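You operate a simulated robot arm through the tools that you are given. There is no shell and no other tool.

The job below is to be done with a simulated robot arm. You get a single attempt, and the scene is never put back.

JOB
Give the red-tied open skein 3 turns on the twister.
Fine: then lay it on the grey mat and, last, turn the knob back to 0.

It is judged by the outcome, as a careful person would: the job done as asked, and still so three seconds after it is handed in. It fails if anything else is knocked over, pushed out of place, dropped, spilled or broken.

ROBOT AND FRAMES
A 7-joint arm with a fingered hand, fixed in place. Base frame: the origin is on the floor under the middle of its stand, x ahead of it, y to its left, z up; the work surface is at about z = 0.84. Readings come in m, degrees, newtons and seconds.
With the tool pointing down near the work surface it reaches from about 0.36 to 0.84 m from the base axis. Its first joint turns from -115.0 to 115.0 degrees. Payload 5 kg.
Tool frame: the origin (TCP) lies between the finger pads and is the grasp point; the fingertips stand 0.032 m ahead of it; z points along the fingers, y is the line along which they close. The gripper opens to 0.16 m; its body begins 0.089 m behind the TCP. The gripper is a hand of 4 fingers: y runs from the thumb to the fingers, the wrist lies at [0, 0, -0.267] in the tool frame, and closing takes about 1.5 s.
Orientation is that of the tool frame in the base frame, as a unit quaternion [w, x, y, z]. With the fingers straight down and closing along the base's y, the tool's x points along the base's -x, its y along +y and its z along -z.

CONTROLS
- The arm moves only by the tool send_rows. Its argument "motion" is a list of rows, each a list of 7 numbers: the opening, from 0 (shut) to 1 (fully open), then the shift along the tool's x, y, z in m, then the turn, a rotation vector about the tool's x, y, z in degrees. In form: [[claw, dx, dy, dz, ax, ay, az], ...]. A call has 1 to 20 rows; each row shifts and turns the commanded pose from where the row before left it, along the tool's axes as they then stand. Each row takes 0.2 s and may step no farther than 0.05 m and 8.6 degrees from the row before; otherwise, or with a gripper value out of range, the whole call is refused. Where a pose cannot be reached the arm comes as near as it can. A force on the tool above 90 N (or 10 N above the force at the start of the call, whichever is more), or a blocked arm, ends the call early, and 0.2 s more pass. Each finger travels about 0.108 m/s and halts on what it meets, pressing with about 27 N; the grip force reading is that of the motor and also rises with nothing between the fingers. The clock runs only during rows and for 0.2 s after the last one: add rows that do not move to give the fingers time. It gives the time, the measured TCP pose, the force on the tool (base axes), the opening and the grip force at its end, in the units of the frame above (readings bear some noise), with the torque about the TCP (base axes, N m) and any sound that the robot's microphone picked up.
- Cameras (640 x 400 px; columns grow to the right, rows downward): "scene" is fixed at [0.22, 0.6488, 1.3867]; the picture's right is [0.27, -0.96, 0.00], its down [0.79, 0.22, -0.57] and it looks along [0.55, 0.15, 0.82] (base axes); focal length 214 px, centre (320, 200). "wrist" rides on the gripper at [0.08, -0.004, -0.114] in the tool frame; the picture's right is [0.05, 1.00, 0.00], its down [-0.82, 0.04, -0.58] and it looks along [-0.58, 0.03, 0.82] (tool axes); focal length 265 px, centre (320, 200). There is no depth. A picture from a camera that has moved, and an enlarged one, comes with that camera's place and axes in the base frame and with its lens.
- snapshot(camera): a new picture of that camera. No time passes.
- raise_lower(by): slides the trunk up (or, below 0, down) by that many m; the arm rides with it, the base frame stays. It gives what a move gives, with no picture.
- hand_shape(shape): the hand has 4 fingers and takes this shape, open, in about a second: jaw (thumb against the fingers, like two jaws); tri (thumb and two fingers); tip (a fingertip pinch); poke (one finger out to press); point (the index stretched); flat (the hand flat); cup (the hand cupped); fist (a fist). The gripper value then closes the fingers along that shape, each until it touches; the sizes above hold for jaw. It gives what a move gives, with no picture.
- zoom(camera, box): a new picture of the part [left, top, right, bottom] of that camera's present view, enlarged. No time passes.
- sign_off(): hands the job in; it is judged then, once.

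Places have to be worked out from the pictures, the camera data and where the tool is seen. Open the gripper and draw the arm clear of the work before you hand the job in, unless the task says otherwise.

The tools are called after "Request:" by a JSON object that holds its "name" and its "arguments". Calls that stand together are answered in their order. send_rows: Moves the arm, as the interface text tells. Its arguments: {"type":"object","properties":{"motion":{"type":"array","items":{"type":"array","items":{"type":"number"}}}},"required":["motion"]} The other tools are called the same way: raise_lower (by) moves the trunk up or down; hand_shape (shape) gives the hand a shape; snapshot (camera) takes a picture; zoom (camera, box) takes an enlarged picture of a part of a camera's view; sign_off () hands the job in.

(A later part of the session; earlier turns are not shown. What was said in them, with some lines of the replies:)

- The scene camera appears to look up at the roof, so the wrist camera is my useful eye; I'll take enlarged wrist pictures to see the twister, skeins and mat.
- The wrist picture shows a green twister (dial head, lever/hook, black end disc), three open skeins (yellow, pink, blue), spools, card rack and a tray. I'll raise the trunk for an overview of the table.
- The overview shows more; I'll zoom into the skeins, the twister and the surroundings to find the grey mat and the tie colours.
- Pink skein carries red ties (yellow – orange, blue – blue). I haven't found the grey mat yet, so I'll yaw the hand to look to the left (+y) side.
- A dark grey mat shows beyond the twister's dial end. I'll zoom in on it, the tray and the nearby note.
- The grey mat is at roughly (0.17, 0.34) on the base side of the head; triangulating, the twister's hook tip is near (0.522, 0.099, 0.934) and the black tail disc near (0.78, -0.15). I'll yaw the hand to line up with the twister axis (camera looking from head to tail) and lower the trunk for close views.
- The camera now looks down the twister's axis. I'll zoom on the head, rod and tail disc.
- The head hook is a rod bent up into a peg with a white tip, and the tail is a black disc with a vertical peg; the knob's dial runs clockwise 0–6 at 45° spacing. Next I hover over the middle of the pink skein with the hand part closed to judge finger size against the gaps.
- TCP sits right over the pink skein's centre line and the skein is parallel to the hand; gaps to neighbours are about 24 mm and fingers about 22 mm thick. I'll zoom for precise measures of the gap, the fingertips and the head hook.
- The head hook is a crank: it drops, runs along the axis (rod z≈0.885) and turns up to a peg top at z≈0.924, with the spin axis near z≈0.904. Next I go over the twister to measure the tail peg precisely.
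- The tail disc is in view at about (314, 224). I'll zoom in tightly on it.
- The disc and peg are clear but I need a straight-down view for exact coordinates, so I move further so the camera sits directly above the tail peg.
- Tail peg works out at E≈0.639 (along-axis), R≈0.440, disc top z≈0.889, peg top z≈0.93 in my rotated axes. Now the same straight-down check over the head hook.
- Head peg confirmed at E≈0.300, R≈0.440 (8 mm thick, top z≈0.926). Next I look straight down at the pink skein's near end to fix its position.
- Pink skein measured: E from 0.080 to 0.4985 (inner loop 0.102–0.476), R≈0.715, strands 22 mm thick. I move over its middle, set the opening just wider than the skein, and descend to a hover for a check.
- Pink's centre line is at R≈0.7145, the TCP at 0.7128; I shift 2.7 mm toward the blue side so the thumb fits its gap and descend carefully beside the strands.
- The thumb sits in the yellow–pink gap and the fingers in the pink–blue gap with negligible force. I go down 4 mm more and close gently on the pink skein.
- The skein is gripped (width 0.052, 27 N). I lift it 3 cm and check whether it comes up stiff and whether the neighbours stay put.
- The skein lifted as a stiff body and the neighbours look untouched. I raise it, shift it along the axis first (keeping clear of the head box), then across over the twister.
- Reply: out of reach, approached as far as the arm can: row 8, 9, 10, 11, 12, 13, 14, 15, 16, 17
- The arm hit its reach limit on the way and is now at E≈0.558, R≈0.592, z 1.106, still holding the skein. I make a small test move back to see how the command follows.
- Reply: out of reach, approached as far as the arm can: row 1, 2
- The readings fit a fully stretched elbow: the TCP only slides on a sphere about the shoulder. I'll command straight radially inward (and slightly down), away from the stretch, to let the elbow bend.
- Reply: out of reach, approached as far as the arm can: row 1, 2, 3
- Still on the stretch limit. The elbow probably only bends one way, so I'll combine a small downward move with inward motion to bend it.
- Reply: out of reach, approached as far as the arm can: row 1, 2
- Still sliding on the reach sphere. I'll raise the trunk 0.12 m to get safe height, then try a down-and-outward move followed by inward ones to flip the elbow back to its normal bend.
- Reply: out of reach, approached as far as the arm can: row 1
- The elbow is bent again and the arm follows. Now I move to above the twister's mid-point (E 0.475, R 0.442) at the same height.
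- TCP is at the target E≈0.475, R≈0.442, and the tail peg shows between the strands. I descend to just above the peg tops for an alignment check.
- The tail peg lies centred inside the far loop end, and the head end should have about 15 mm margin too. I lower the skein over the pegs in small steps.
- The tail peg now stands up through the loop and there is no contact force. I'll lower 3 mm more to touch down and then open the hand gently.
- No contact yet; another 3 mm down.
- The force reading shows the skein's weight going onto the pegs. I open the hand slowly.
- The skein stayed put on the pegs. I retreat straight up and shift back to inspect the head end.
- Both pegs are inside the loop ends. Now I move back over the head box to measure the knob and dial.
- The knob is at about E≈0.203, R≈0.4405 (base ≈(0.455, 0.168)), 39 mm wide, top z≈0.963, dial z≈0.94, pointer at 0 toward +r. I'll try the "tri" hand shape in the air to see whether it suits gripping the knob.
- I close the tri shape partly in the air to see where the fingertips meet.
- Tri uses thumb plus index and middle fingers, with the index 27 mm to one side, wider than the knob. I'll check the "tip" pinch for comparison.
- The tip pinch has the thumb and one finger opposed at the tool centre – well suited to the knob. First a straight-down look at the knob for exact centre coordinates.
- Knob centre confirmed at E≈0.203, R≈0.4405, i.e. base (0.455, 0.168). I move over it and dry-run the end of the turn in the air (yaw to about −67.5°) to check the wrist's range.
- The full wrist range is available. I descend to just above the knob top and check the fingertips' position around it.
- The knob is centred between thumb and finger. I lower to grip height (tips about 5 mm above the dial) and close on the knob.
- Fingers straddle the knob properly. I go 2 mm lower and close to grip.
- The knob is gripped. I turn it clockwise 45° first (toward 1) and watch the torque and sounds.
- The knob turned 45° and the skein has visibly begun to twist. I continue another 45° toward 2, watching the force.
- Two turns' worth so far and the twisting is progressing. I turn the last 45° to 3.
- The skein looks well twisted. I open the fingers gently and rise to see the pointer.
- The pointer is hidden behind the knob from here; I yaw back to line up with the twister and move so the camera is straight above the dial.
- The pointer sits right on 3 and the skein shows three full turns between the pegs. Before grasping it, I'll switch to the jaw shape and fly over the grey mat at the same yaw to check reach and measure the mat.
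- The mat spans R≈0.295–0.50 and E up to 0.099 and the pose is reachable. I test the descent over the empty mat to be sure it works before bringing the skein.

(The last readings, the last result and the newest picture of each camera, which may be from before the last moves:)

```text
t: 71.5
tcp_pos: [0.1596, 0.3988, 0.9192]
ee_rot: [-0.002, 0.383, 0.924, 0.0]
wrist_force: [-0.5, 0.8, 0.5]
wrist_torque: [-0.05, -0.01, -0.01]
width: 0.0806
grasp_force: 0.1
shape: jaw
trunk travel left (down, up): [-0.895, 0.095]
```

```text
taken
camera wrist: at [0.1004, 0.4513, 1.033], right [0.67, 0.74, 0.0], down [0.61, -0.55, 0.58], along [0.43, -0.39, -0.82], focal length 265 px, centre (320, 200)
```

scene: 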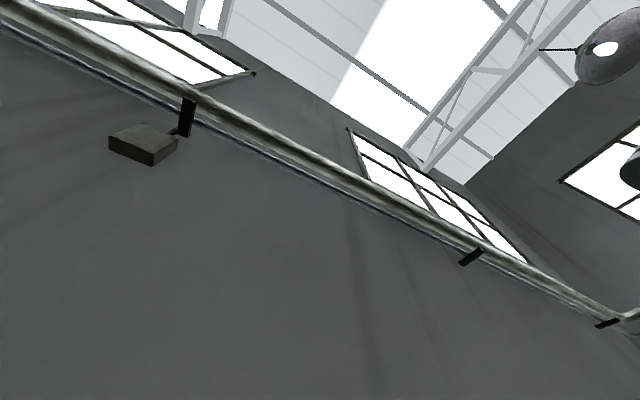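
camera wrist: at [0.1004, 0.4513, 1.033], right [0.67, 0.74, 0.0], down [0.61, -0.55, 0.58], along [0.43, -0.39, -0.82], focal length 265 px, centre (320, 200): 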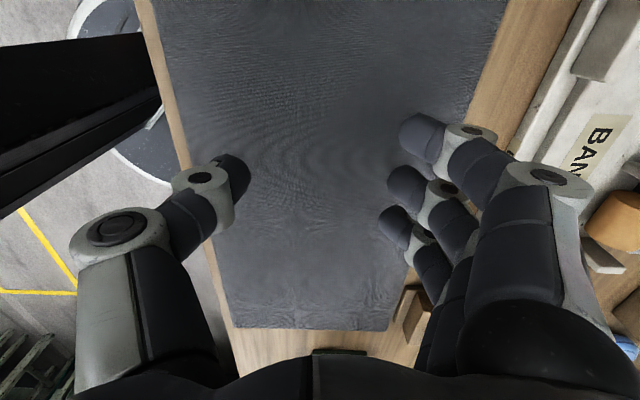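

Reach over the mat is fine. I rise and return to above the twisted skein's middle (E≈0.472, R≈0.441).

Request:
{"name": "send_rows", "arguments": {"motion": [[0.5, 0, 0, -0.04, 0, 0, 0], [0.5, 0, 0, -0.045, 0, 0, 0], [0.5, 0, 0, -0.045, 0, 0, 0], [0.5, 0, 0, -0.045, 0, 0, 0], [0.5, 0, 0, -0.025, 0, 0, 0], [0.5, -0.0458, 0.0033, 0, 0, 0, 0], [0.5, -0.0458, 0.0033, 0, 0, 0, 0], [0.5, -0.0458, 0.0033, 0, 0, 0, 0], [0.5, -0.0458, 0.0033, 0, 0, 0, 0], [0.5, -0.0458, 0.0033, 0, 0, 0, 0], [0.5, -0.0458, 0.0033, 0, 0, 0, 0], [0.5, -0.0458, 0.0033, 0, 0, 0, 0], [0.5, -0.0458, 0.0033, 0, 0, 0, 0], [0.5, -0.0458, 0.0033, 0, 0, 0, 0], [0.5, -0.0458, 0.0033, 0, 0, 0, 0], [0.5, -0.0458, 0.0033, 0, 0, 0, 0], [0.5, -0.0458, 0.0033, 0, 0, 0, 0], [0.45, -0.0458, 0.0033, 0, 0, 0, 0], [0.4, -0.0458, 0.0033, 0, 0, 0, 0], [0.4, 0, 0, 0, 0, 0, 0]]}}

Request:
{"name": "snapshot", "arguments": {"camera": "wrist"}}

Request:
{"name": "zoom", "arguments": {"camera": "wrist", "box": [240, 0, 400, 220]}}

```text
t: 75.7
tcp_pos: [0.6465, -0.0192, 1.1211]
ee_rot: [-0.002, 0.383, 0.924, 0.0]
wrist_force: [0.9, 0.0, -0.4]
wrist_torque: [-0.03, -0.04, -0.03]
width: 0.0646
grasp_force: 0.0
shape: jaw
trunk travel left (down, up): [-0.895, 0.095]
```

```text
taken
camera wrist: at [0.5868, 0.034, 1.2353], right [0.67, 0.74, 0.0], down [0.61, -0.55, 0.58], along [0.43, -0.39, -0.82], focal length 265 px, centre (320, 200)
```

wrist: 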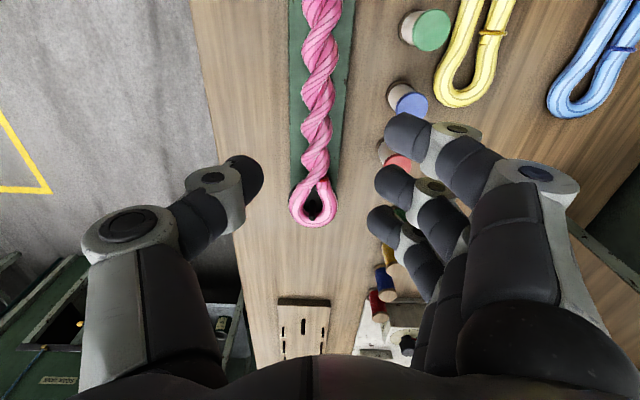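

```text
1.82 times, centred on (320, 110) of wrist
camera zoom: at [0.5868, 0.034, 1.2353], right [0.67, 0.74, 0.0], down [0.61, -0.55, 0.58], along [0.43, -0.39, -0.82], focal length 483 px, centre (320, 364)
```

zoom: 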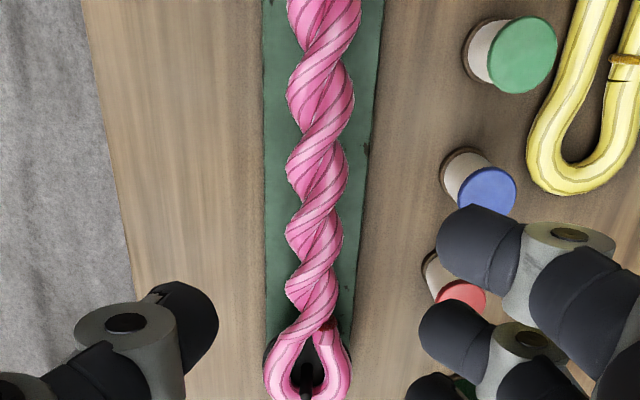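

The twisted skein's centre line is R≈0.4426, right under the hand. I descend in stages to the grip height (TCP z≈0.92).

Request:
{"name": "send_rows", "arguments": {"motion": [[0.4, 0, -0.001, 0.04, 0, 0, 0], [0.4, 0, 0, 0.045, 0, 0, 0], [0.4, 0, 0, 0.045, 0, 0, 0], [0.4, 0, 0, 0.03, 0, 0, 0], [0.4, 0, 0, 0.02, 0, 0, 0], [0.4, 0, 0, 0, 0, 0, 0]]}}

Request:
{"name": "snapshot", "arguments": {"camera": "wrist"}}

```text
t: 77.1
tcp_pos: [0.6448, -0.0234, 0.9371]
ee_rot: [-0.001, 0.383, 0.924, -0.001]
wrist_force: [0.7, 0.0, 0.1]
wrist_torque: [-0.03, 0.01, -0.02]
width: 0.0646
grasp_force: 0.1
shape: jaw
trunk travel left (down, up): [-0.895, 0.095]
```

```text
taken
camera wrist: at [0.5859, 0.0304, 1.0513], right [0.67, 0.74, 0.0], down [0.61, -0.55, 0.58], along [0.43, -0.39, -0.82], focal length 265 px, centre (320, 200)
```

wrist: 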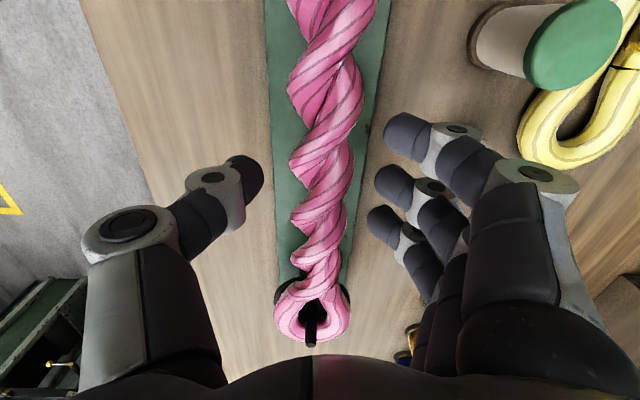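

Alignment is good. I lower the last 17 mm and close on the twisted skein.

Request:
{"name": "send_rows", "arguments": {"motion": [[0.4, 0, 0.002, 0.01, 0, 0, 0], [0.4, 0, 0, 0.007, 0, 0, 0], [0.36, 0, 0, 0, 0, 0, 0], [0.32, 0, 0, 0, 0, 0, 0], [0.28, 0, 0, 0, 0, 0, 0], [0.24, 0, 0, 0, 0, 0, 0], [0.2, 0, 0, 0, 0, 0, 0], [0.15, 0, 0, 0, 0, 0, 0], [0.12, 0, 0, 0, 0, 0, 0], [0.12, 0, 0, 0, 0, 0, 0]]}}

Request:
{"name": "snapshot", "arguments": {"camera": "wrist"}}

```text
t: 79.3
tcp_pos: [0.6452, -0.0201, 0.9203]
ee_rot: [-0.001, 0.383, 0.924, 0.0]
wrist_force: [-0.5, -1.0, 0.1]
wrist_torque: [0.02, 0.02, 0.0]
width: 0.0364
grasp_force: 26.7
shape: jaw
trunk travel left (down, up): [-0.895, 0.095]
```

```text
taken
camera wrist: at [0.586, 0.0334, 1.0345], right [0.67, 0.74, 0.0], down [0.61, -0.55, 0.58], along [0.43, -0.39, -0.82], focal length 265 px, centre (320, 200)
```

wrist: 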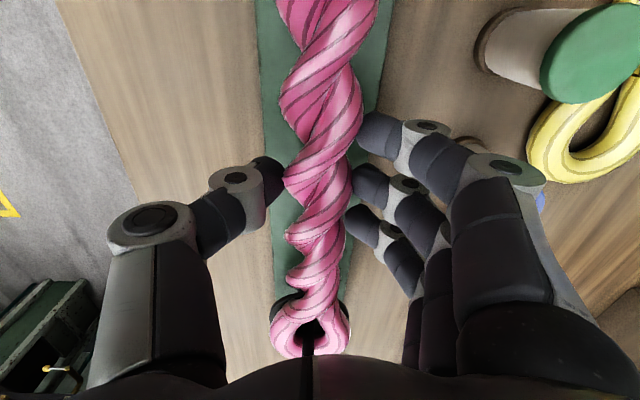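

Firm grip (27 N, width 0.036). I lift slowly straight up to take the loop ends off both pegs.

Request:
{"name": "send_rows", "arguments": {"motion": [[0.12, 0, 0, -0.008, 0, 0, 0], [0.12, 0, 0, -0.012, 0, 0, 0], [0.12, 0, 0, -0.02, 0, 0, 0], [0.12, 0, 0, -0.02, 0, 0, 0], [0.12, 0, 0, -0.02, 0, 0, 0], [0.12, 0, 0, 0, 0, 0, 0]]}}

Request:
{"name": "snapshot", "arguments": {"camera": "wrist"}}

```text
t: 80.7
tcp_pos: [0.6441, -0.0204, 0.9992]
ee_rot: [-0.001, 0.382, 0.924, 0.0]
wrist_force: [0.4, 0.0, -0.7]
wrist_torque: [0.0, 0.0, -0.05]
width: 0.0362
grasp_force: 27.0
shape: jaw
trunk travel left (down, up): [-0.895, 0.095]
```

```text
taken
camera wrist: at [0.5857, 0.033, 1.1135], right [0.67, 0.74, 0.0], down [0.61, -0.55, 0.58], along [0.43, -0.39, -0.82], focal length 265 px, centre (320, 200)
```

wrist: 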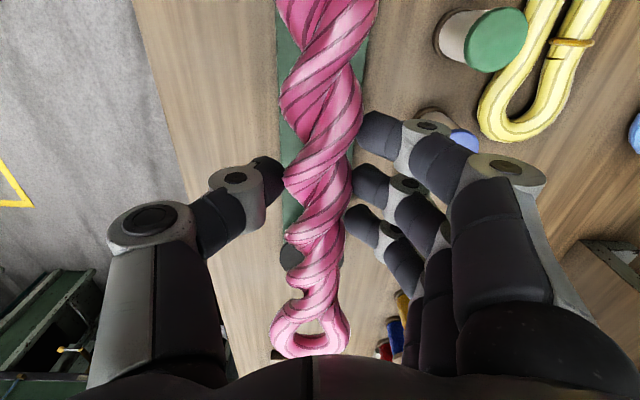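

Both loop ends are off the pegs and the twist holds. I raise further and carry it toward the mat, in two legs.

Request:
{"name": "send_rows", "arguments": {"motion": [[0.12, 0, 0, -0.03, 0, 0, 0], [0.12, 0, 0, -0.04, 0, 0, 0], [0.12, 0, 0, -0.03, 0, 0, 0], [0.12, 0.03, -0.003, 0, 0, 0, 0], [0.12, 0.043, -0.0045, 0, 0, 0, 0], [0.12, 0.043, -0.0045, 0, 0, 0, 0], [0.12, 0.043, -0.0045, 0, 0, 0, 0], [0.12, 0.043, -0.0045, 0, 0, 0, 0], [0.12, 0.043, -0.0045, 0, 0, 0, 0], [0.12, 0.043, -0.0045, 0, 0, 0, 0], [0.12, 0.03, -0.003, 0, 0, 0, 0], [0.12, 0, 0, 0, 0, 0, 0]]}}

Request:
{"name": "snapshot", "arguments": {"camera": "wrist"}}

```text
t: 83.3
tcp_pos: [0.3964, 0.1782, 1.1005]
ee_rot: [-0.001, 0.383, 0.924, -0.001]
wrist_force: [-0.9, -0.5, -0.1]
wrist_torque: [0.04, 0.0, 0.01]
width: 0.0363
grasp_force: 27.6
shape: jaw
trunk travel left (down, up): [-0.895, 0.095]
```

```text
taken
camera wrist: at [0.3363, 0.2317, 1.2157], right [0.67, 0.74, 0.0], down [0.61, -0.55, 0.58], along [0.43, -0.39, -0.82], focal length 265 px, centre (320, 200)
```

wrist: 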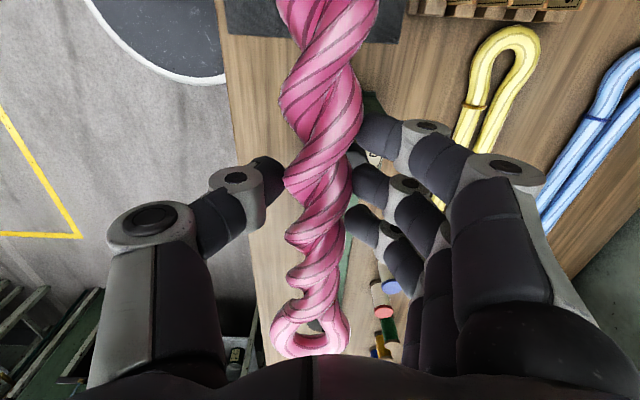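

Skein held firmly, at E≈0.154. I carry it the rest of the way to above the mat's centre.

Request:
{"name": "send_rows", "arguments": {"motion": [[0.12, 0.03, -0.003, 0, 0, 0, 0], [0.12, 0.043, -0.004, 0, 0, 0, 0], [0.12, 0.043, -0.004, 0, 0, 0, 0], [0.12, 0.043, -0.004, 0, 0, 0, 0], [0.12, 0.043, -0.004, 0, 0, 0, 0], [0.12, 0.043, -0.004, 0, 0, 0, 0], [0.12, 0.043, -0.004, 0, 0, 0, 0], [0.12, 0.03, -0.003, 0, 0, 0, 0], [0.12, 0.011, -0.001, 0, 0, 0, 0], [0.12, 0, 0, 0, 0, 0, 0]]}}

Request:
{"name": "snapshot", "arguments": {"camera": "wrist"}}

```text
t: 85.5
tcp_pos: [0.1419, 0.3898, 1.1023]
ee_rot: [-0.002, 0.383, 0.924, 0.0]
wrist_force: [0.3, -0.7, -0.7]
wrist_torque: [0.03, -0.01, 0.0]
width: 0.0362
grasp_force: 26.5
shape: jaw
trunk travel left (down, up): [-0.895, 0.095]
```

```text
taken
camera wrist: at [0.082, 0.444, 1.2171], right [0.67, 0.74, 0.0], down [0.61, -0.55, 0.58], along [0.43, -0.39, -0.82], focal length 265 px, centre (320, 200)
```

wrist: 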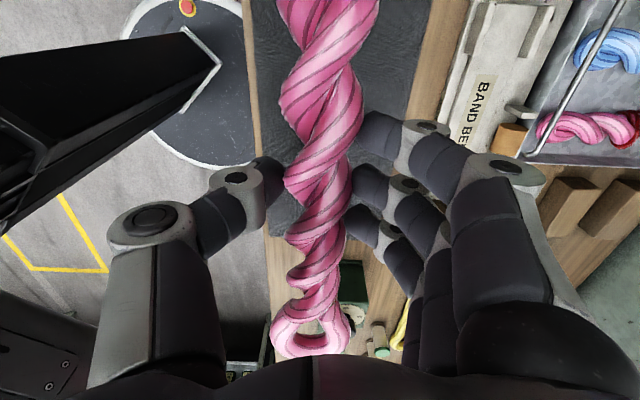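

Over the mat centre (E≈-0.175, R≈0.376). I descend to just above the mat surface.

Request:
{"name": "send_rows", "arguments": {"motion": [[0.12, 0, 0, 0.03, 0, 0, 0], [0.12, 0, 0, 0.04, 0, 0, 0], [0.12, 0, 0, 0.045, 0, 0, 0], [0.12, 0, 0, 0.045, 0, 0, 0], [0.12, 0, 0, 0.03, 0, 0, 0], [0.12, 0, 0, 0.012, 0, 0, 0], [0.12, 0, 0, 0, 0, 0, 0]]}}

Request:
{"name": "snapshot", "arguments": {"camera": "wrist"}}

```text
t: 87.1
tcp_pos: [0.1399, 0.3919, 0.8969]
ee_rot: [-0.001, 0.383, 0.924, 0.0]
wrist_force: [0.4, -0.4, -1.8]
wrist_torque: [0.0, -0.03, -0.07]
width: 0.0361
grasp_force: 27.1
shape: jaw
trunk travel left (down, up): [-0.895, 0.095]
```

```text
taken
camera wrist: at [0.0817, 0.4456, 1.0128], right [0.67, 0.74, 0.0], down [0.61, -0.55, 0.58], along [0.43, -0.39, -0.82], focal length 265 px, centre (320, 200)
```

wrist: 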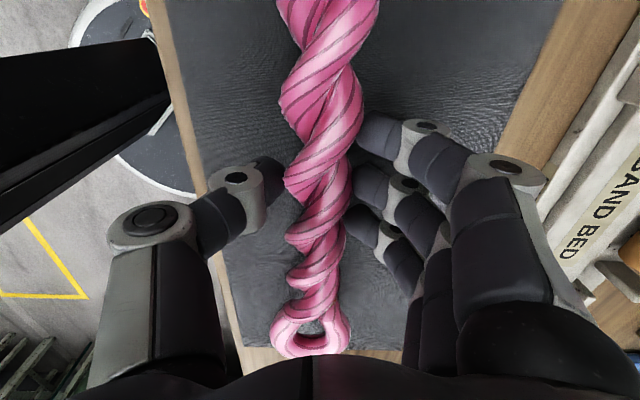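

Just above the mat now, the skein within its edges. I lower in 3 mm steps until it touches.

Request:
{"name": "send_rows", "arguments": {"motion": [[0.12, 0, 0, 0.003, 0, 0, 0], [0.12, 0, 0, 0.003, 0, 0, 0], [0.12, 0, 0, 0, 0, 0, 0]]}}

```text
t: 87.9
tcp_pos: [0.143, 0.3915, 0.8917]
ee_rot: [-0.002, 0.382, 0.924, -0.001]
wrist_force: [0.3, 0.7, -1.0]
wrist_torque: [0.01, -0.03, 0.01]
width: 0.0361
grasp_force: 27.2
shape: jaw
trunk travel left (down, up): [-0.895, 0.095]
```

No contact yet; 3 mm and then 2 mm more.

Request:
{"name": "send_rows", "arguments": {"motion": [[0.12, 0, 0, 0.003, 0, 0, 0], [0.12, 0, 0, 0.002, 0, 0, 0], [0.12, 0, 0, 0, 0, 0, 0]]}}

```text
t: 88.7
tcp_pos: [0.1417, 0.3905, 0.8886]
ee_rot: [-0.001, 0.383, 0.924, -0.001]
wrist_force: [-0.2, 0.3, -0.1]
wrist_torque: [0.05, 0.02, 0.02]
width: 0.0362
grasp_force: 27.0
shape: jaw
trunk travel left (down, up): [-0.895, 0.095]
```

Still light; another 3 mm.

Request:
{"name": "send_rows", "arguments": {"motion": [[0.12, 0, 0, 0.002, 0, 0, 0], [0.12, 0, 0, 0.002, 0, 0, 0], [0.12, 0, 0, 0, 0, 0, 0]]}}

Request:
{"name": "snapshot", "arguments": {"camera": "wrist"}}

```text
t: 89.5
tcp_pos: [0.1425, 0.3915, 0.885]
ee_rot: [-0.001, 0.383, 0.924, -0.001]
wrist_force: [0.3, -0.1, -1.2]
wrist_torque: [-0.01, -0.03, 0.02]
width: 0.036
grasp_force: 27.1
shape: jaw
trunk travel left (down, up): [-0.895, 0.095]
```

```text
taken
camera wrist: at [0.0831, 0.4449, 0.9988], right [0.67, 0.74, 0.0], down [0.61, -0.55, 0.58], along [0.43, -0.39, -0.82], focal length 265 px, centre (320, 200)
```

wrist: 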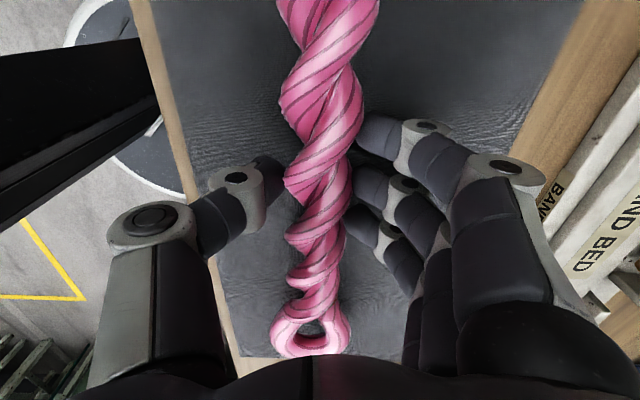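

Still no clear contact; I keep lowering gently, 2 mm at a time, with tips still about 1 cm above the mat.

Request:
{"name": "send_rows", "arguments": {"motion": [[0.12, 0, 0, 0.002, 0, 0, 0], [0.12, 0, 0, 0.002, 0, 0, 0], [0.12, 0, 0, 0, 0, 0, 0]]}}

```text
t: 90.3
tcp_pos: [0.1429, 0.3899, 0.88]
ee_rot: [0.0, 0.383, 0.924, 0.0]
wrist_force: [-0.7, -0.1, 0.5]
wrist_torque: [-0.04, 0.0, 0.02]
width: 0.0362
grasp_force: 27.1
shape: jaw
trunk travel left (down, up): [-0.895, 0.095]
```

Force has swung to slightly positive at z 0.880, so it's basically on the mat. One more 2 mm step, then I open the hand slowly.

Request:
{"name": "send_rows", "arguments": {"motion": [[0.12, 0, 0, 0.002, 0, 0, 0], [0.12, 0, 0, 0, 0, 0, 0], [0.22, 0, 0, 0, 0, 0, 0], [0.25, 0, 0, 0, 0, 0, 0], [0.28, 0, 0, 0, 0, 0, 0], [0.32, 0, 0, 0, 0, 0, 0], [0.37, 0, 0, 0, 0, 0, 0], [0.42, 0, 0, 0, 0, 0, 0], [0.42, 0, 0, 0, 0, 0, 0]]}}

Request:
{"name": "snapshot", "arguments": {"camera": "wrist"}}

```text
t: 92.3
tcp_pos: [0.1424, 0.3908, 0.8781]
ee_rot: [-0.001, 0.383, 0.924, -0.001]
wrist_force: [0.6, 0.3, -0.3]
wrist_torque: [0.01, 0.01, 0.0]
width: 0.0664
grasp_force: 0.0
shape: jaw
trunk travel left (down, up): [-0.895, 0.095]
```

```text
taken
camera wrist: at [0.0834, 0.4443, 0.9929], right [0.67, 0.74, 0.0], down [0.61, -0.55, 0.58], along [0.43, -0.39, -0.82], focal length 265 px, centre (320, 200)
```

wrist: 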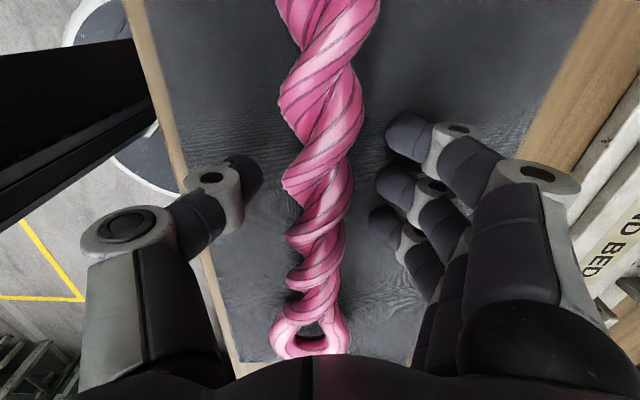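

The skein rests on the mat, released. I rise straight up and look.

Request:
{"name": "send_rows", "arguments": {"motion": [[0.42, 0, 0, -0.02, 0, 0, 0], [0.42, 0, 0, -0.04, 0, 0, 0], [0.42, 0, 0, -0.045, 0, 0, 0], [0.42, 0, 0, -0.045, 0, 0, 0], [0.42, 0, 0, -0.045, 0, 0, 0], [0.42, 0, 0, -0.045, 0, 0, 0], [0.42, 0, 0, 0, 0, 0, 0]]}}

Request:
{"name": "snapshot", "arguments": {"camera": "wrist"}}

```text
t: 93.9
tcp_pos: [0.1426, 0.3892, 1.1153]
ee_rot: [-0.001, 0.383, 0.924, 0.0]
wrist_force: [0.2, 0.6, -0.2]
wrist_torque: [-0.01, 0.01, 0.0]
width: 0.0666
grasp_force: 0.1
shape: jaw
trunk travel left (down, up): [-0.895, 0.095]
```

```text
taken
camera wrist: at [0.0835, 0.4427, 1.2295], right [0.67, 0.74, 0.0], down [0.61, -0.55, 0.58], along [0.43, -0.39, -0.82], focal length 265 px, centre (320, 200)
```

wrist: 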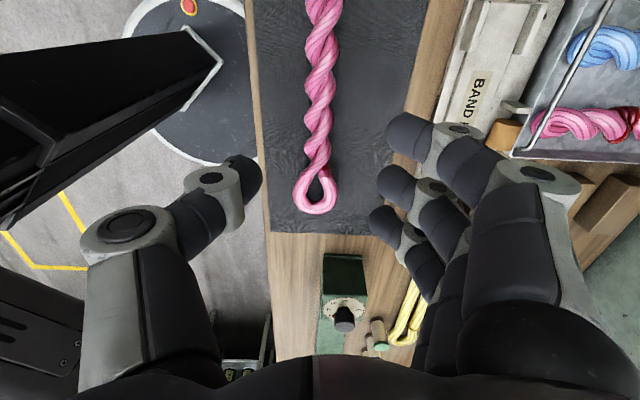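

The twisted skein lies well within the grey mat. Now for the knob: I switch to the tip pinch, fly over it and yaw to −67.5°.

Request:
{"name": "hand_shape", "arguments": {"shape": "tip"}}

Request:
{"name": "send_rows", "arguments": {"motion": [[0.8, -0.0419, 0.0072, 0, 0, 0, 0], [0.6, -0.0419, 0.0072, 0, 0, 0, 0], [0.5, -0.0419, 0.0072, 0, 0, 0, 0], [0.4, -0.0419, 0.0072, 0, 0, 0, 0], [0.38, -0.0419, 0.0072, 0, 0, 0, 0], [0.38, -0.0419, 0.0072, 0, 0, 0, 0], [0.38, -0.0419, 0.0072, 0, 0, 0, 0], [0.38, -0.0419, 0.0072, 0, 0, 0, 0], [0.38, -0.0419, 0.007, 0, 0, 0, 0], [0.38, 0, 0, 0, 0, 0, 7.5], [0.38, 0, 0, 0, 0, 0, 7.5], [0.38, 0, 0, 0, 0, 0, 7.5], [0.38, 0, 0, 0, 0, 0, 0]]}}

Request:
{"name": "snapshot", "arguments": {"camera": "wrist"}}

```text
t: 94.8
tcp_pos: [0.1427, 0.3895, 1.1146]
ee_rot: [-0.001, 0.383, 0.924, 0.0]
wrist_force: [-0.8, 0.1, -0.9]
wrist_torque: [0.0, 0.02, 0.02]
width: 0.1599
grasp_force: 0.1
shape: tip
trunk travel left (down, up): [-0.895, 0.095]
```

```text
t: 97.6
tcp_pos: [0.4558, 0.1684, 1.117]
ee_rot: [-0.002, 0.557, 0.831, 0.0]
wrist_force: [0.2, -0.2, 0.5]
wrist_torque: [0.02, -0.01, -0.04]
width: 0.0615
grasp_force: 0.0
shape: tip
trunk travel left (down, up): [-0.895, 0.095]
```

```text
taken
camera wrist: at [0.4215, 0.2413, 1.2313], right [0.9, 0.43, 0.0], down [0.35, -0.74, 0.58], along [0.25, -0.52, -0.82], focal length 265 px, centre (320, 200)
```

wrist: 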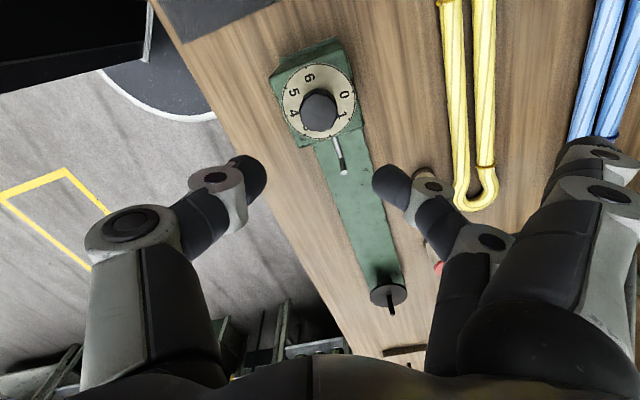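

Aligned over the knob at the same yaw as when I released it. I descend and grip the knob.

Request:
{"name": "send_rows", "arguments": {"motion": [[0.38, 0, 0, 0.04, 0, 0, 0], [0.38, 0, 0, 0.04, 0, 0, 0], [0.38, 0, 0, 0.03, 0, 0, 0], [0.38, 0, 0, 0.018, 0, 0, 0], [0.38, 0, 0, 0.012, 0, 0, 0], [0.38, 0, 0, 0, 0, 0, 0]]}}

Request:
{"name": "zoom", "arguments": {"camera": "wrist", "box": [220, 80, 440, 240]}}

```text
t: 99.0
tcp_pos: [0.4545, 0.1686, 0.9774]
ee_rot: [-0.001, 0.556, 0.831, 0.0]
wrist_force: [0.4, 0.1, 0.2]
wrist_torque: [0.02, -0.01, 0.05]
width: 0.0612
grasp_force: 0.0
shape: tip
trunk travel left (down, up): [-0.895, 0.095]
```

```text
2.50 times, centred on (330, 160) of wrist
camera zoom: at [0.4202, 0.2416, 1.0926], right [0.9, 0.43, 0.0], down [0.35, -0.74, 0.58], along [0.25, -0.52, -0.82], focal length 664 px, centre (295, 300)
```

zoom: 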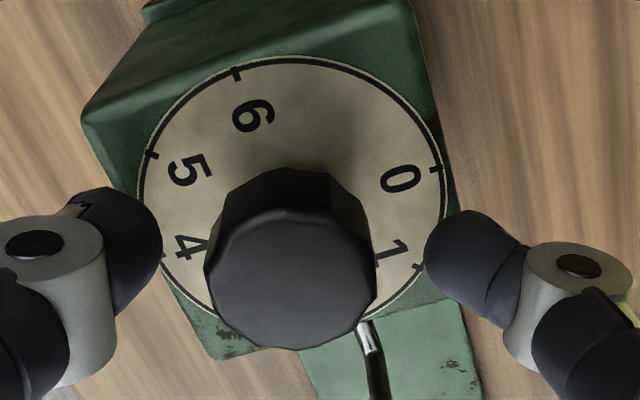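

Centred on the knob. I close and begin the counter-clockwise turn by 45°.

Request:
{"name": "send_rows", "arguments": {"motion": [[0.33, 0, 0, 0, 0, 0, 0], [0.28, 0, 0, 0, 0, 0, 0], [0.24, 0, 0, 0, 0, 0, 0], [0.2, 0, 0, 0, 0, 0, 0], [0.15, 0, 0, 0, 0, 0, 0], [0.15, 0, 0, 0, 0, 0, 0], [0.15, 0, 0, 0, 0, 0, -5], [0.15, 0, 0, 0, 0, 0, -8], [0.15, 0, 0, 0, 0, 0, -8], [0.15, 0, 0, 0, 0, 0, -8], [0.15, 0, 0, 0, 0, 0, -8], [0.15, 0, 0, 0, 0, 0, -8], [0.15, 0, 0, 0, 0, 0, 0]]}}

Request:
{"name": "snapshot", "arguments": {"camera": "wrist"}}

```text
t: 101.8
tcp_pos: [0.4544, 0.1686, 0.9775]
ee_rot: [-0.001, 0.195, 0.981, -0.001]
wrist_force: [-4.7, 1.5, 6.8]
wrist_torque: [0.03, 0.09, -0.01]
width: 0.0311
grasp_force: 27.2
shape: tip
trunk travel left (down, up): [-0.895, 0.095]
```

```text
taken
camera wrist: at [0.3783, 0.1956, 1.092], right [0.33, 0.94, 0.0], down [0.77, -0.27, 0.58], along [0.54, -0.19, -0.82], focal length 265 px, centre (320, 200)
```

wrist: 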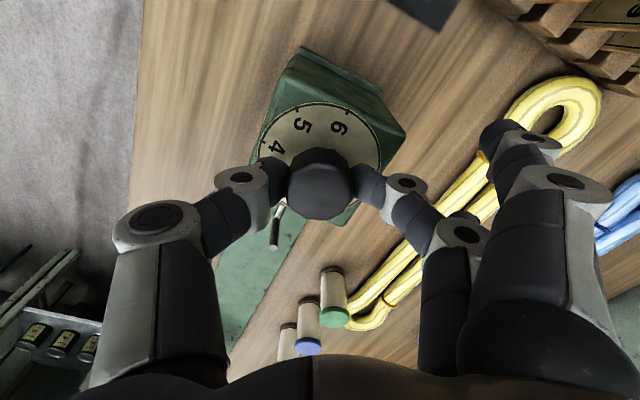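

It is turning back smoothly. I continue the remaining 90° counter-clockwise to 0.

Request:
{"name": "send_rows", "arguments": {"motion": [[0.15, 0, 0, 0, 0, 0, -5], [0.15, 0, 0, 0, 0, 0, -8], [0.15, 0, 0, 0, 0, 0, -8], [0.15, 0, 0, 0, 0, 0, -8], [0.15, 0, 0, 0, 0, 0, -8], [0.15, 0, 0, 0, 0, 0, -8], [0.15, 0, 0, 0, 0, 0, -8], [0.15, 0, 0, 0, 0, 0, -8], [0.15, 0, 0, 0, 0, 0, -8], [0.15, 0, 0, 0, 0, 0, -8], [0.15, 0, 0, 0, 0, 0, -8], [0.15, 0, 0, 0, 0, 0, -5], [0.15, 0, 0, 0, 0, 0, 0], [0.15, 0, 0, 0, 0, 0, 0]]}}

Request:
{"name": "snapshot", "arguments": {"camera": "wrist"}}

```text
t: 104.8
tcp_pos: [0.4547, 0.1688, 0.9775]
ee_rot: [-0.001, -0.556, 0.831, 0.001]
wrist_force: [-7.4, -4.7, -5.0]
wrist_torque: [-0.04, 0.23, 0.03]
width: 0.0307
grasp_force: 26.6
shape: tip
trunk travel left (down, up): [-0.895, 0.095]
```

```text
taken
camera wrist: at [0.4277, 0.0919, 1.0925], right [-0.94, 0.33, 0.0], down [0.27, 0.77, 0.58], along [0.19, 0.54, -0.82], focal length 265 px, centre (320, 200)
```

wrist: 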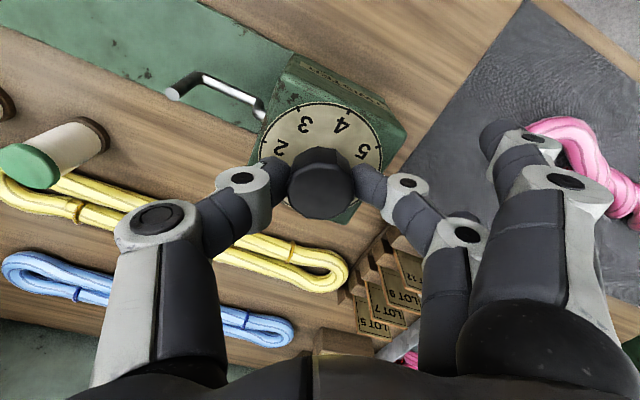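

The hook stands upright again. I release gently, rise, and yaw back for a straight-down look at the pointer.

Request:
{"name": "send_rows", "arguments": {"motion": [[0.19, 0, 0, 0, 0, 0, 0], [0.22, 0, 0, 0, 0, 0, 0], [0.26, 0, 0, 0, 0, 0, 0], [0.32, 0, 0, 0, 0, 0, 0], [0.38, 0, 0, 0, 0, 0, 0], [0.38, 0, 0, 0, 0, 0, 0], [0.38, 0, 0, -0.02, 0, 0, 0], [0.38, 0, 0, -0.04, 0, 0, 0], [0.38, 0, 0, -0.04, 0, 0, 0], [0.38, 0, 0, -0.04, 0, 0, 0], [0.38, 0, 0, 0, 0, 0, 0]]}}

Request:
{"name": "send_rows", "arguments": {"motion": [[0.38, 0, 0, 0, 0, 0, 8.5], [0.38, 0, 0, 0, 0, 0, 8.5], [0.38, 0, 0, 0, 0, 0, 8.5], [0.38, 0, 0, 0, 0, 0, 8.5], [0.38, 0, 0, 0, 0, 0, 8.5], [0.38, 0, 0, 0, 0, 0, 8.5], [0.38, 0, 0, 0, 0, 0, 8.5], [0.38, 0, 0, 0, 0, 0, 8.5], [0.38, 0, 0, 0, 0, 0, 8.5], [0.38, 0, 0, 0, 0, 0, 8.5], [0.38, 0, 0, 0, 0, 0, 8.5], [0.38, 0, 0, 0, 0, 0, 8.5], [0.38, 0, 0, 0, 0, 0, 8.5], [0.38, 0, 0, 0, 0, 0, 2], [0.38, -0.04, 0, 0, 0, 0, 0], [0.38, -0.03, 0, 0, 0, 0, 0], [0.38, 0, 0, 0, 0, 0, 0]]}}

Request:
{"name": "snapshot", "arguments": {"camera": "wrist"}}

Request:
{"name": "zoom", "arguments": {"camera": "wrist", "box": [240, 0, 400, 100]}}

```text
t: 107.2
tcp_pos: [0.455, 0.1692, 1.1168]
ee_rot: [-0.002, -0.555, 0.832, 0.0]
wrist_force: [-0.3, -0.1, 0.1]
wrist_torque: [-0.02, 0.02, -0.02]
width: 0.0602
grasp_force: 0.0
shape: tip
trunk travel left (down, up): [-0.895, 0.095]
```

```text
t: 110.8
tcp_pos: [0.5032, 0.1192, 1.1181]
ee_rot: [-0.001, 0.383, 0.924, -0.001]
wrist_force: [0.0, 0.2, 1.0]
wrist_torque: [-0.01, -0.03, 0.01]
width: 0.0604
grasp_force: 0.1
shape: tip
trunk travel left (down, up): [-0.895, 0.095]
```

```text
taken
camera wrist: at [0.4437, 0.1726, 1.2317], right [0.67, 0.74, 0.0], down [0.61, -0.55, 0.58], along [0.43, -0.39, -0.82], focal length 265 px, centre (320, 200)
```

wrist: 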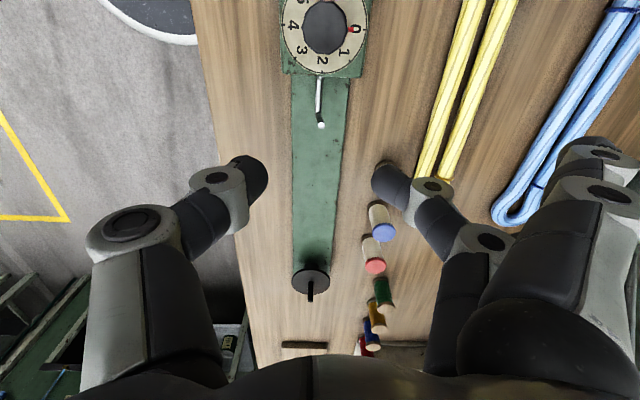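

```text
4.00 times, centred on (320, 50) of wrist
camera zoom: at [0.4437, 0.1726, 1.2317], right [0.67, 0.74, 0.0], down [0.61, -0.55, 0.58], along [0.43, -0.39, -0.82], focal length 1062 px, centre (320, 800)
```

zoom: 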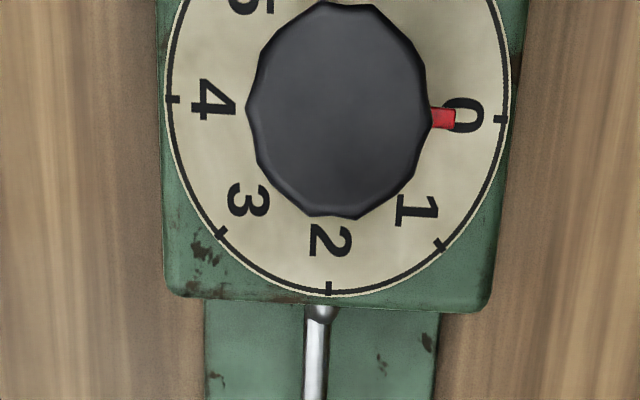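

The pointer reads 0 to within about a degree. I zoom in further to check the pointer and the hook, and check on neighbouring objects.

Request:
{"name": "zoom", "arguments": {"camera": "wrist", "box": [300, 5, 380, 55]}}

Request:
{"name": "zoom", "arguments": {"camera": "wrist", "box": [290, 70, 350, 135]}}

```text
8.00 times, centred on (340, 30) of wrist
camera zoom: at [0.4437, 0.1726, 1.2317], right [0.67, 0.74, 0.0], down [0.61, -0.55, 0.58], along [0.43, -0.39, -0.82], focal length 2123 px, centre (160, 1560)
```

zoom: 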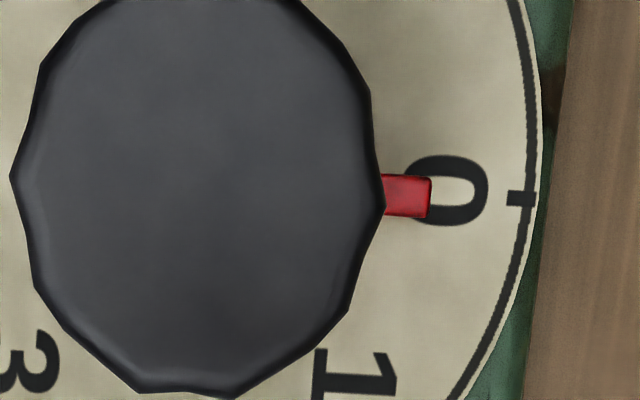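

```text
6.15 times, centred on (320, 102) of wrist
camera zoom: at [0.4437, 0.1726, 1.2317], right [0.67, 0.74, 0.0], down [0.61, -0.55, 0.58], along [0.43, -0.39, -0.82], focal length 1633 px, centre (320, 800)
```

zoom: 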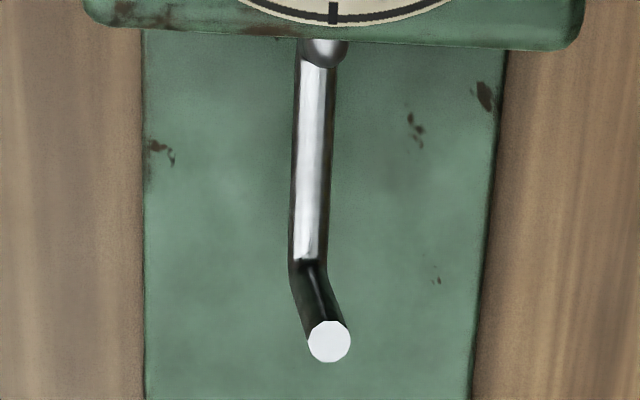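

The hook leans only about 6°, meaning the knob is within 0.8° of 0 – reading 0. Now I rise well clear and check the whole scene, including the other skeins and the mat.

Request:
{"name": "send_rows", "arguments": {"motion": [[0.5, 0, 0, -0.04, 0, 0, 0], [0.6, 0, 0, -0.045, 0, 0, 0], [0.7, 0, 0, -0.045, 0, 0, 0], [0.8, 0, 0, -0.045, 0, 0, 0], [0.9, 0, 0, -0.03, 0, 0, 0], [1, 0, 0, 0, 0, 0, -8.5], [1, 0, 0, 0, 0, 0, -8.5], [1, 0, 0, 0, 0, 0, -8.5], [1, 0, 0, 0, 0, 0, -8.5], [1, 0, 0, 0, 0, 0, -8.5], [1, 0, 0, 0, 0, 0, -2.5], [1, 0, 0, 0, 0, 0, 0]]}}

Request:
{"name": "snapshot", "arguments": {"camera": "wrist"}}

```text
t: 113.4
tcp_pos: [0.5036, 0.1195, 1.3233]
ee_rot: [-0.001, -0.001, 1.0, 0.0]
wrist_force: [-0.3, 0.7, -0.3]
wrist_torque: [0.0, 0.01, 0.0]
width: 0.1596
grasp_force: 0.1
shape: tip
trunk travel left (down, up): [-0.895, 0.095]
```

```text
taken
camera wrist: at [0.4237, 0.1149, 1.4377], right [-0.05, 1.0, 0.0], down [0.82, 0.04, 0.58], along [0.57, 0.03, -0.82], focal length 265 px, centre (320, 200)
```

wrist: 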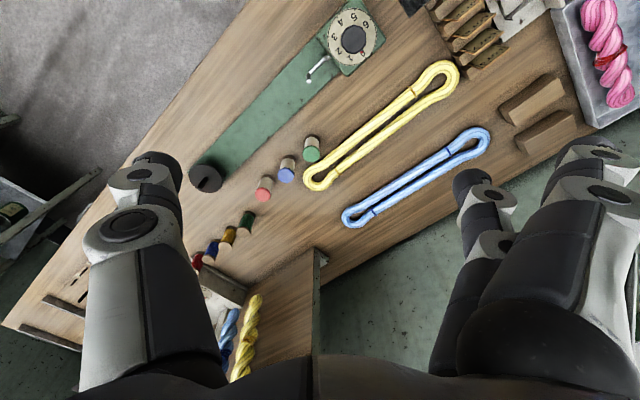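

The other skeins, spools, rack and tray look as before. One last look toward the mat to confirm the twisted skein lies there and the arm is clear.

Request:
{"name": "send_rows", "arguments": {"motion": [[1, 0, 0, 0, 0, 0, -8.5], [1, 0, 0, 0, 0, 0, -8.5], [1, 0, 0, 0, 0, 0, -8.5], [1, 0, 0, 0, 0, 0, -8.5], [1, 0, 0, 0, 0, 0, -8.5], [1, 0, 0, 0, 0, 0, -8.5], [1, 0, 0, 0, 0, 0, -8.5], [1, 0, 0, 0, 0, 0, -8.5], [1, 0, 0, 0, 0, 0, 0]]}}

Request:
{"name": "snapshot", "arguments": {"camera": "wrist"}}

Request:
{"name": "zoom", "arguments": {"camera": "wrist", "box": [320, 0, 640, 200]}}

```text
t: 115.4
tcp_pos: [0.5035, 0.1203, 1.3222]
ee_rot: [-0.001, -0.56, 0.828, 0.001]
wrist_force: [-0.8, -0.1, 0.6]
wrist_torque: [0.02, 0.0, -0.02]
width: 0.1599
grasp_force: 0.0
shape: tip
trunk travel left (down, up): [-0.895, 0.095]
```

```text
taken
camera wrist: at [0.4783, 0.0432, 1.4369], right [-0.95, 0.32, 0.0], down [0.27, 0.77, 0.58], along [0.19, 0.55, -0.82], focal length 265 px, centre (320, 200)
```

wrist: 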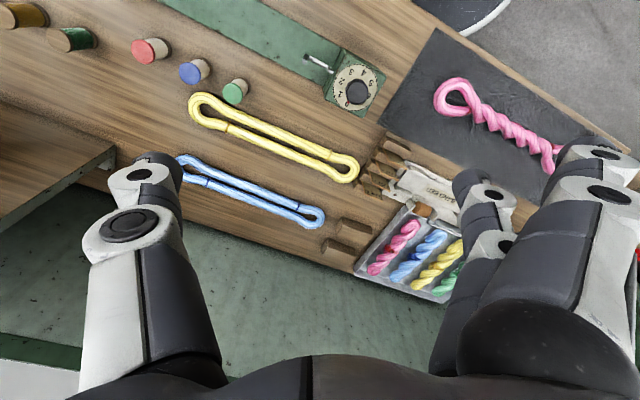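

```text
2.00 times, centred on (480, 100) of wrist
camera zoom: at [0.4783, 0.0432, 1.4369], right [-0.95, 0.32, 0.0], down [0.27, 0.77, 0.58], along [0.19, 0.55, -0.82], focal length 531 px, centre (0, 400)
```

zoom: 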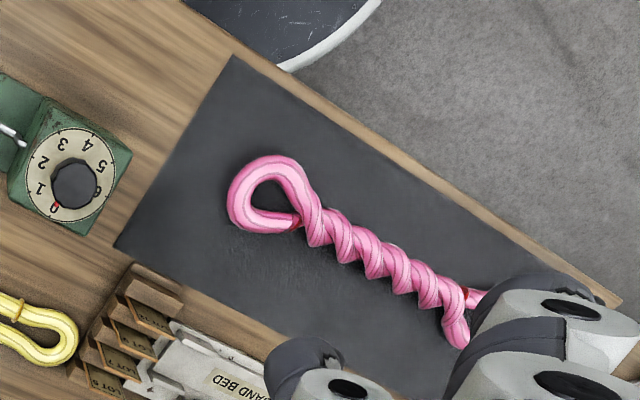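

Everything checks out. The red-tied skein lies on the grey mat with its three turns, the knob reads 0, nothing else has moved, and the hand is open and clear. I hand the job in.

Request:
{"name": "sign_off", "arguments": {}}

```text
The job is handed in.
```

The red-tied (pink) skein got its 3 turns on the twister and now lies on the grey mat with the twist holding. The knob was turned back to 0 last.

- **Turns:** with the skein on both pegs, I turned the knob until its pointer was on 3, and the skein showed three full turns before I lifted it off.
- **Knob:** it reads 0 to within about 1°, so the hook leans roughly 6° from upright. I left it there rather than grip it again.
- **Other items:** nothing was knocked over or dropped. The yellow and blue skeins, spools, rack and tray looked unmoved in the last pictures. A finger hid the far end of the pink skein in that view; by its measured position it lies inside the mat's edge.

On the way to the twister the arm hit its reach limit while carrying the skein. I freed it by raising the trunk 0.12 m, and the trunk is still at that height. The hand is open and well clear of the work.
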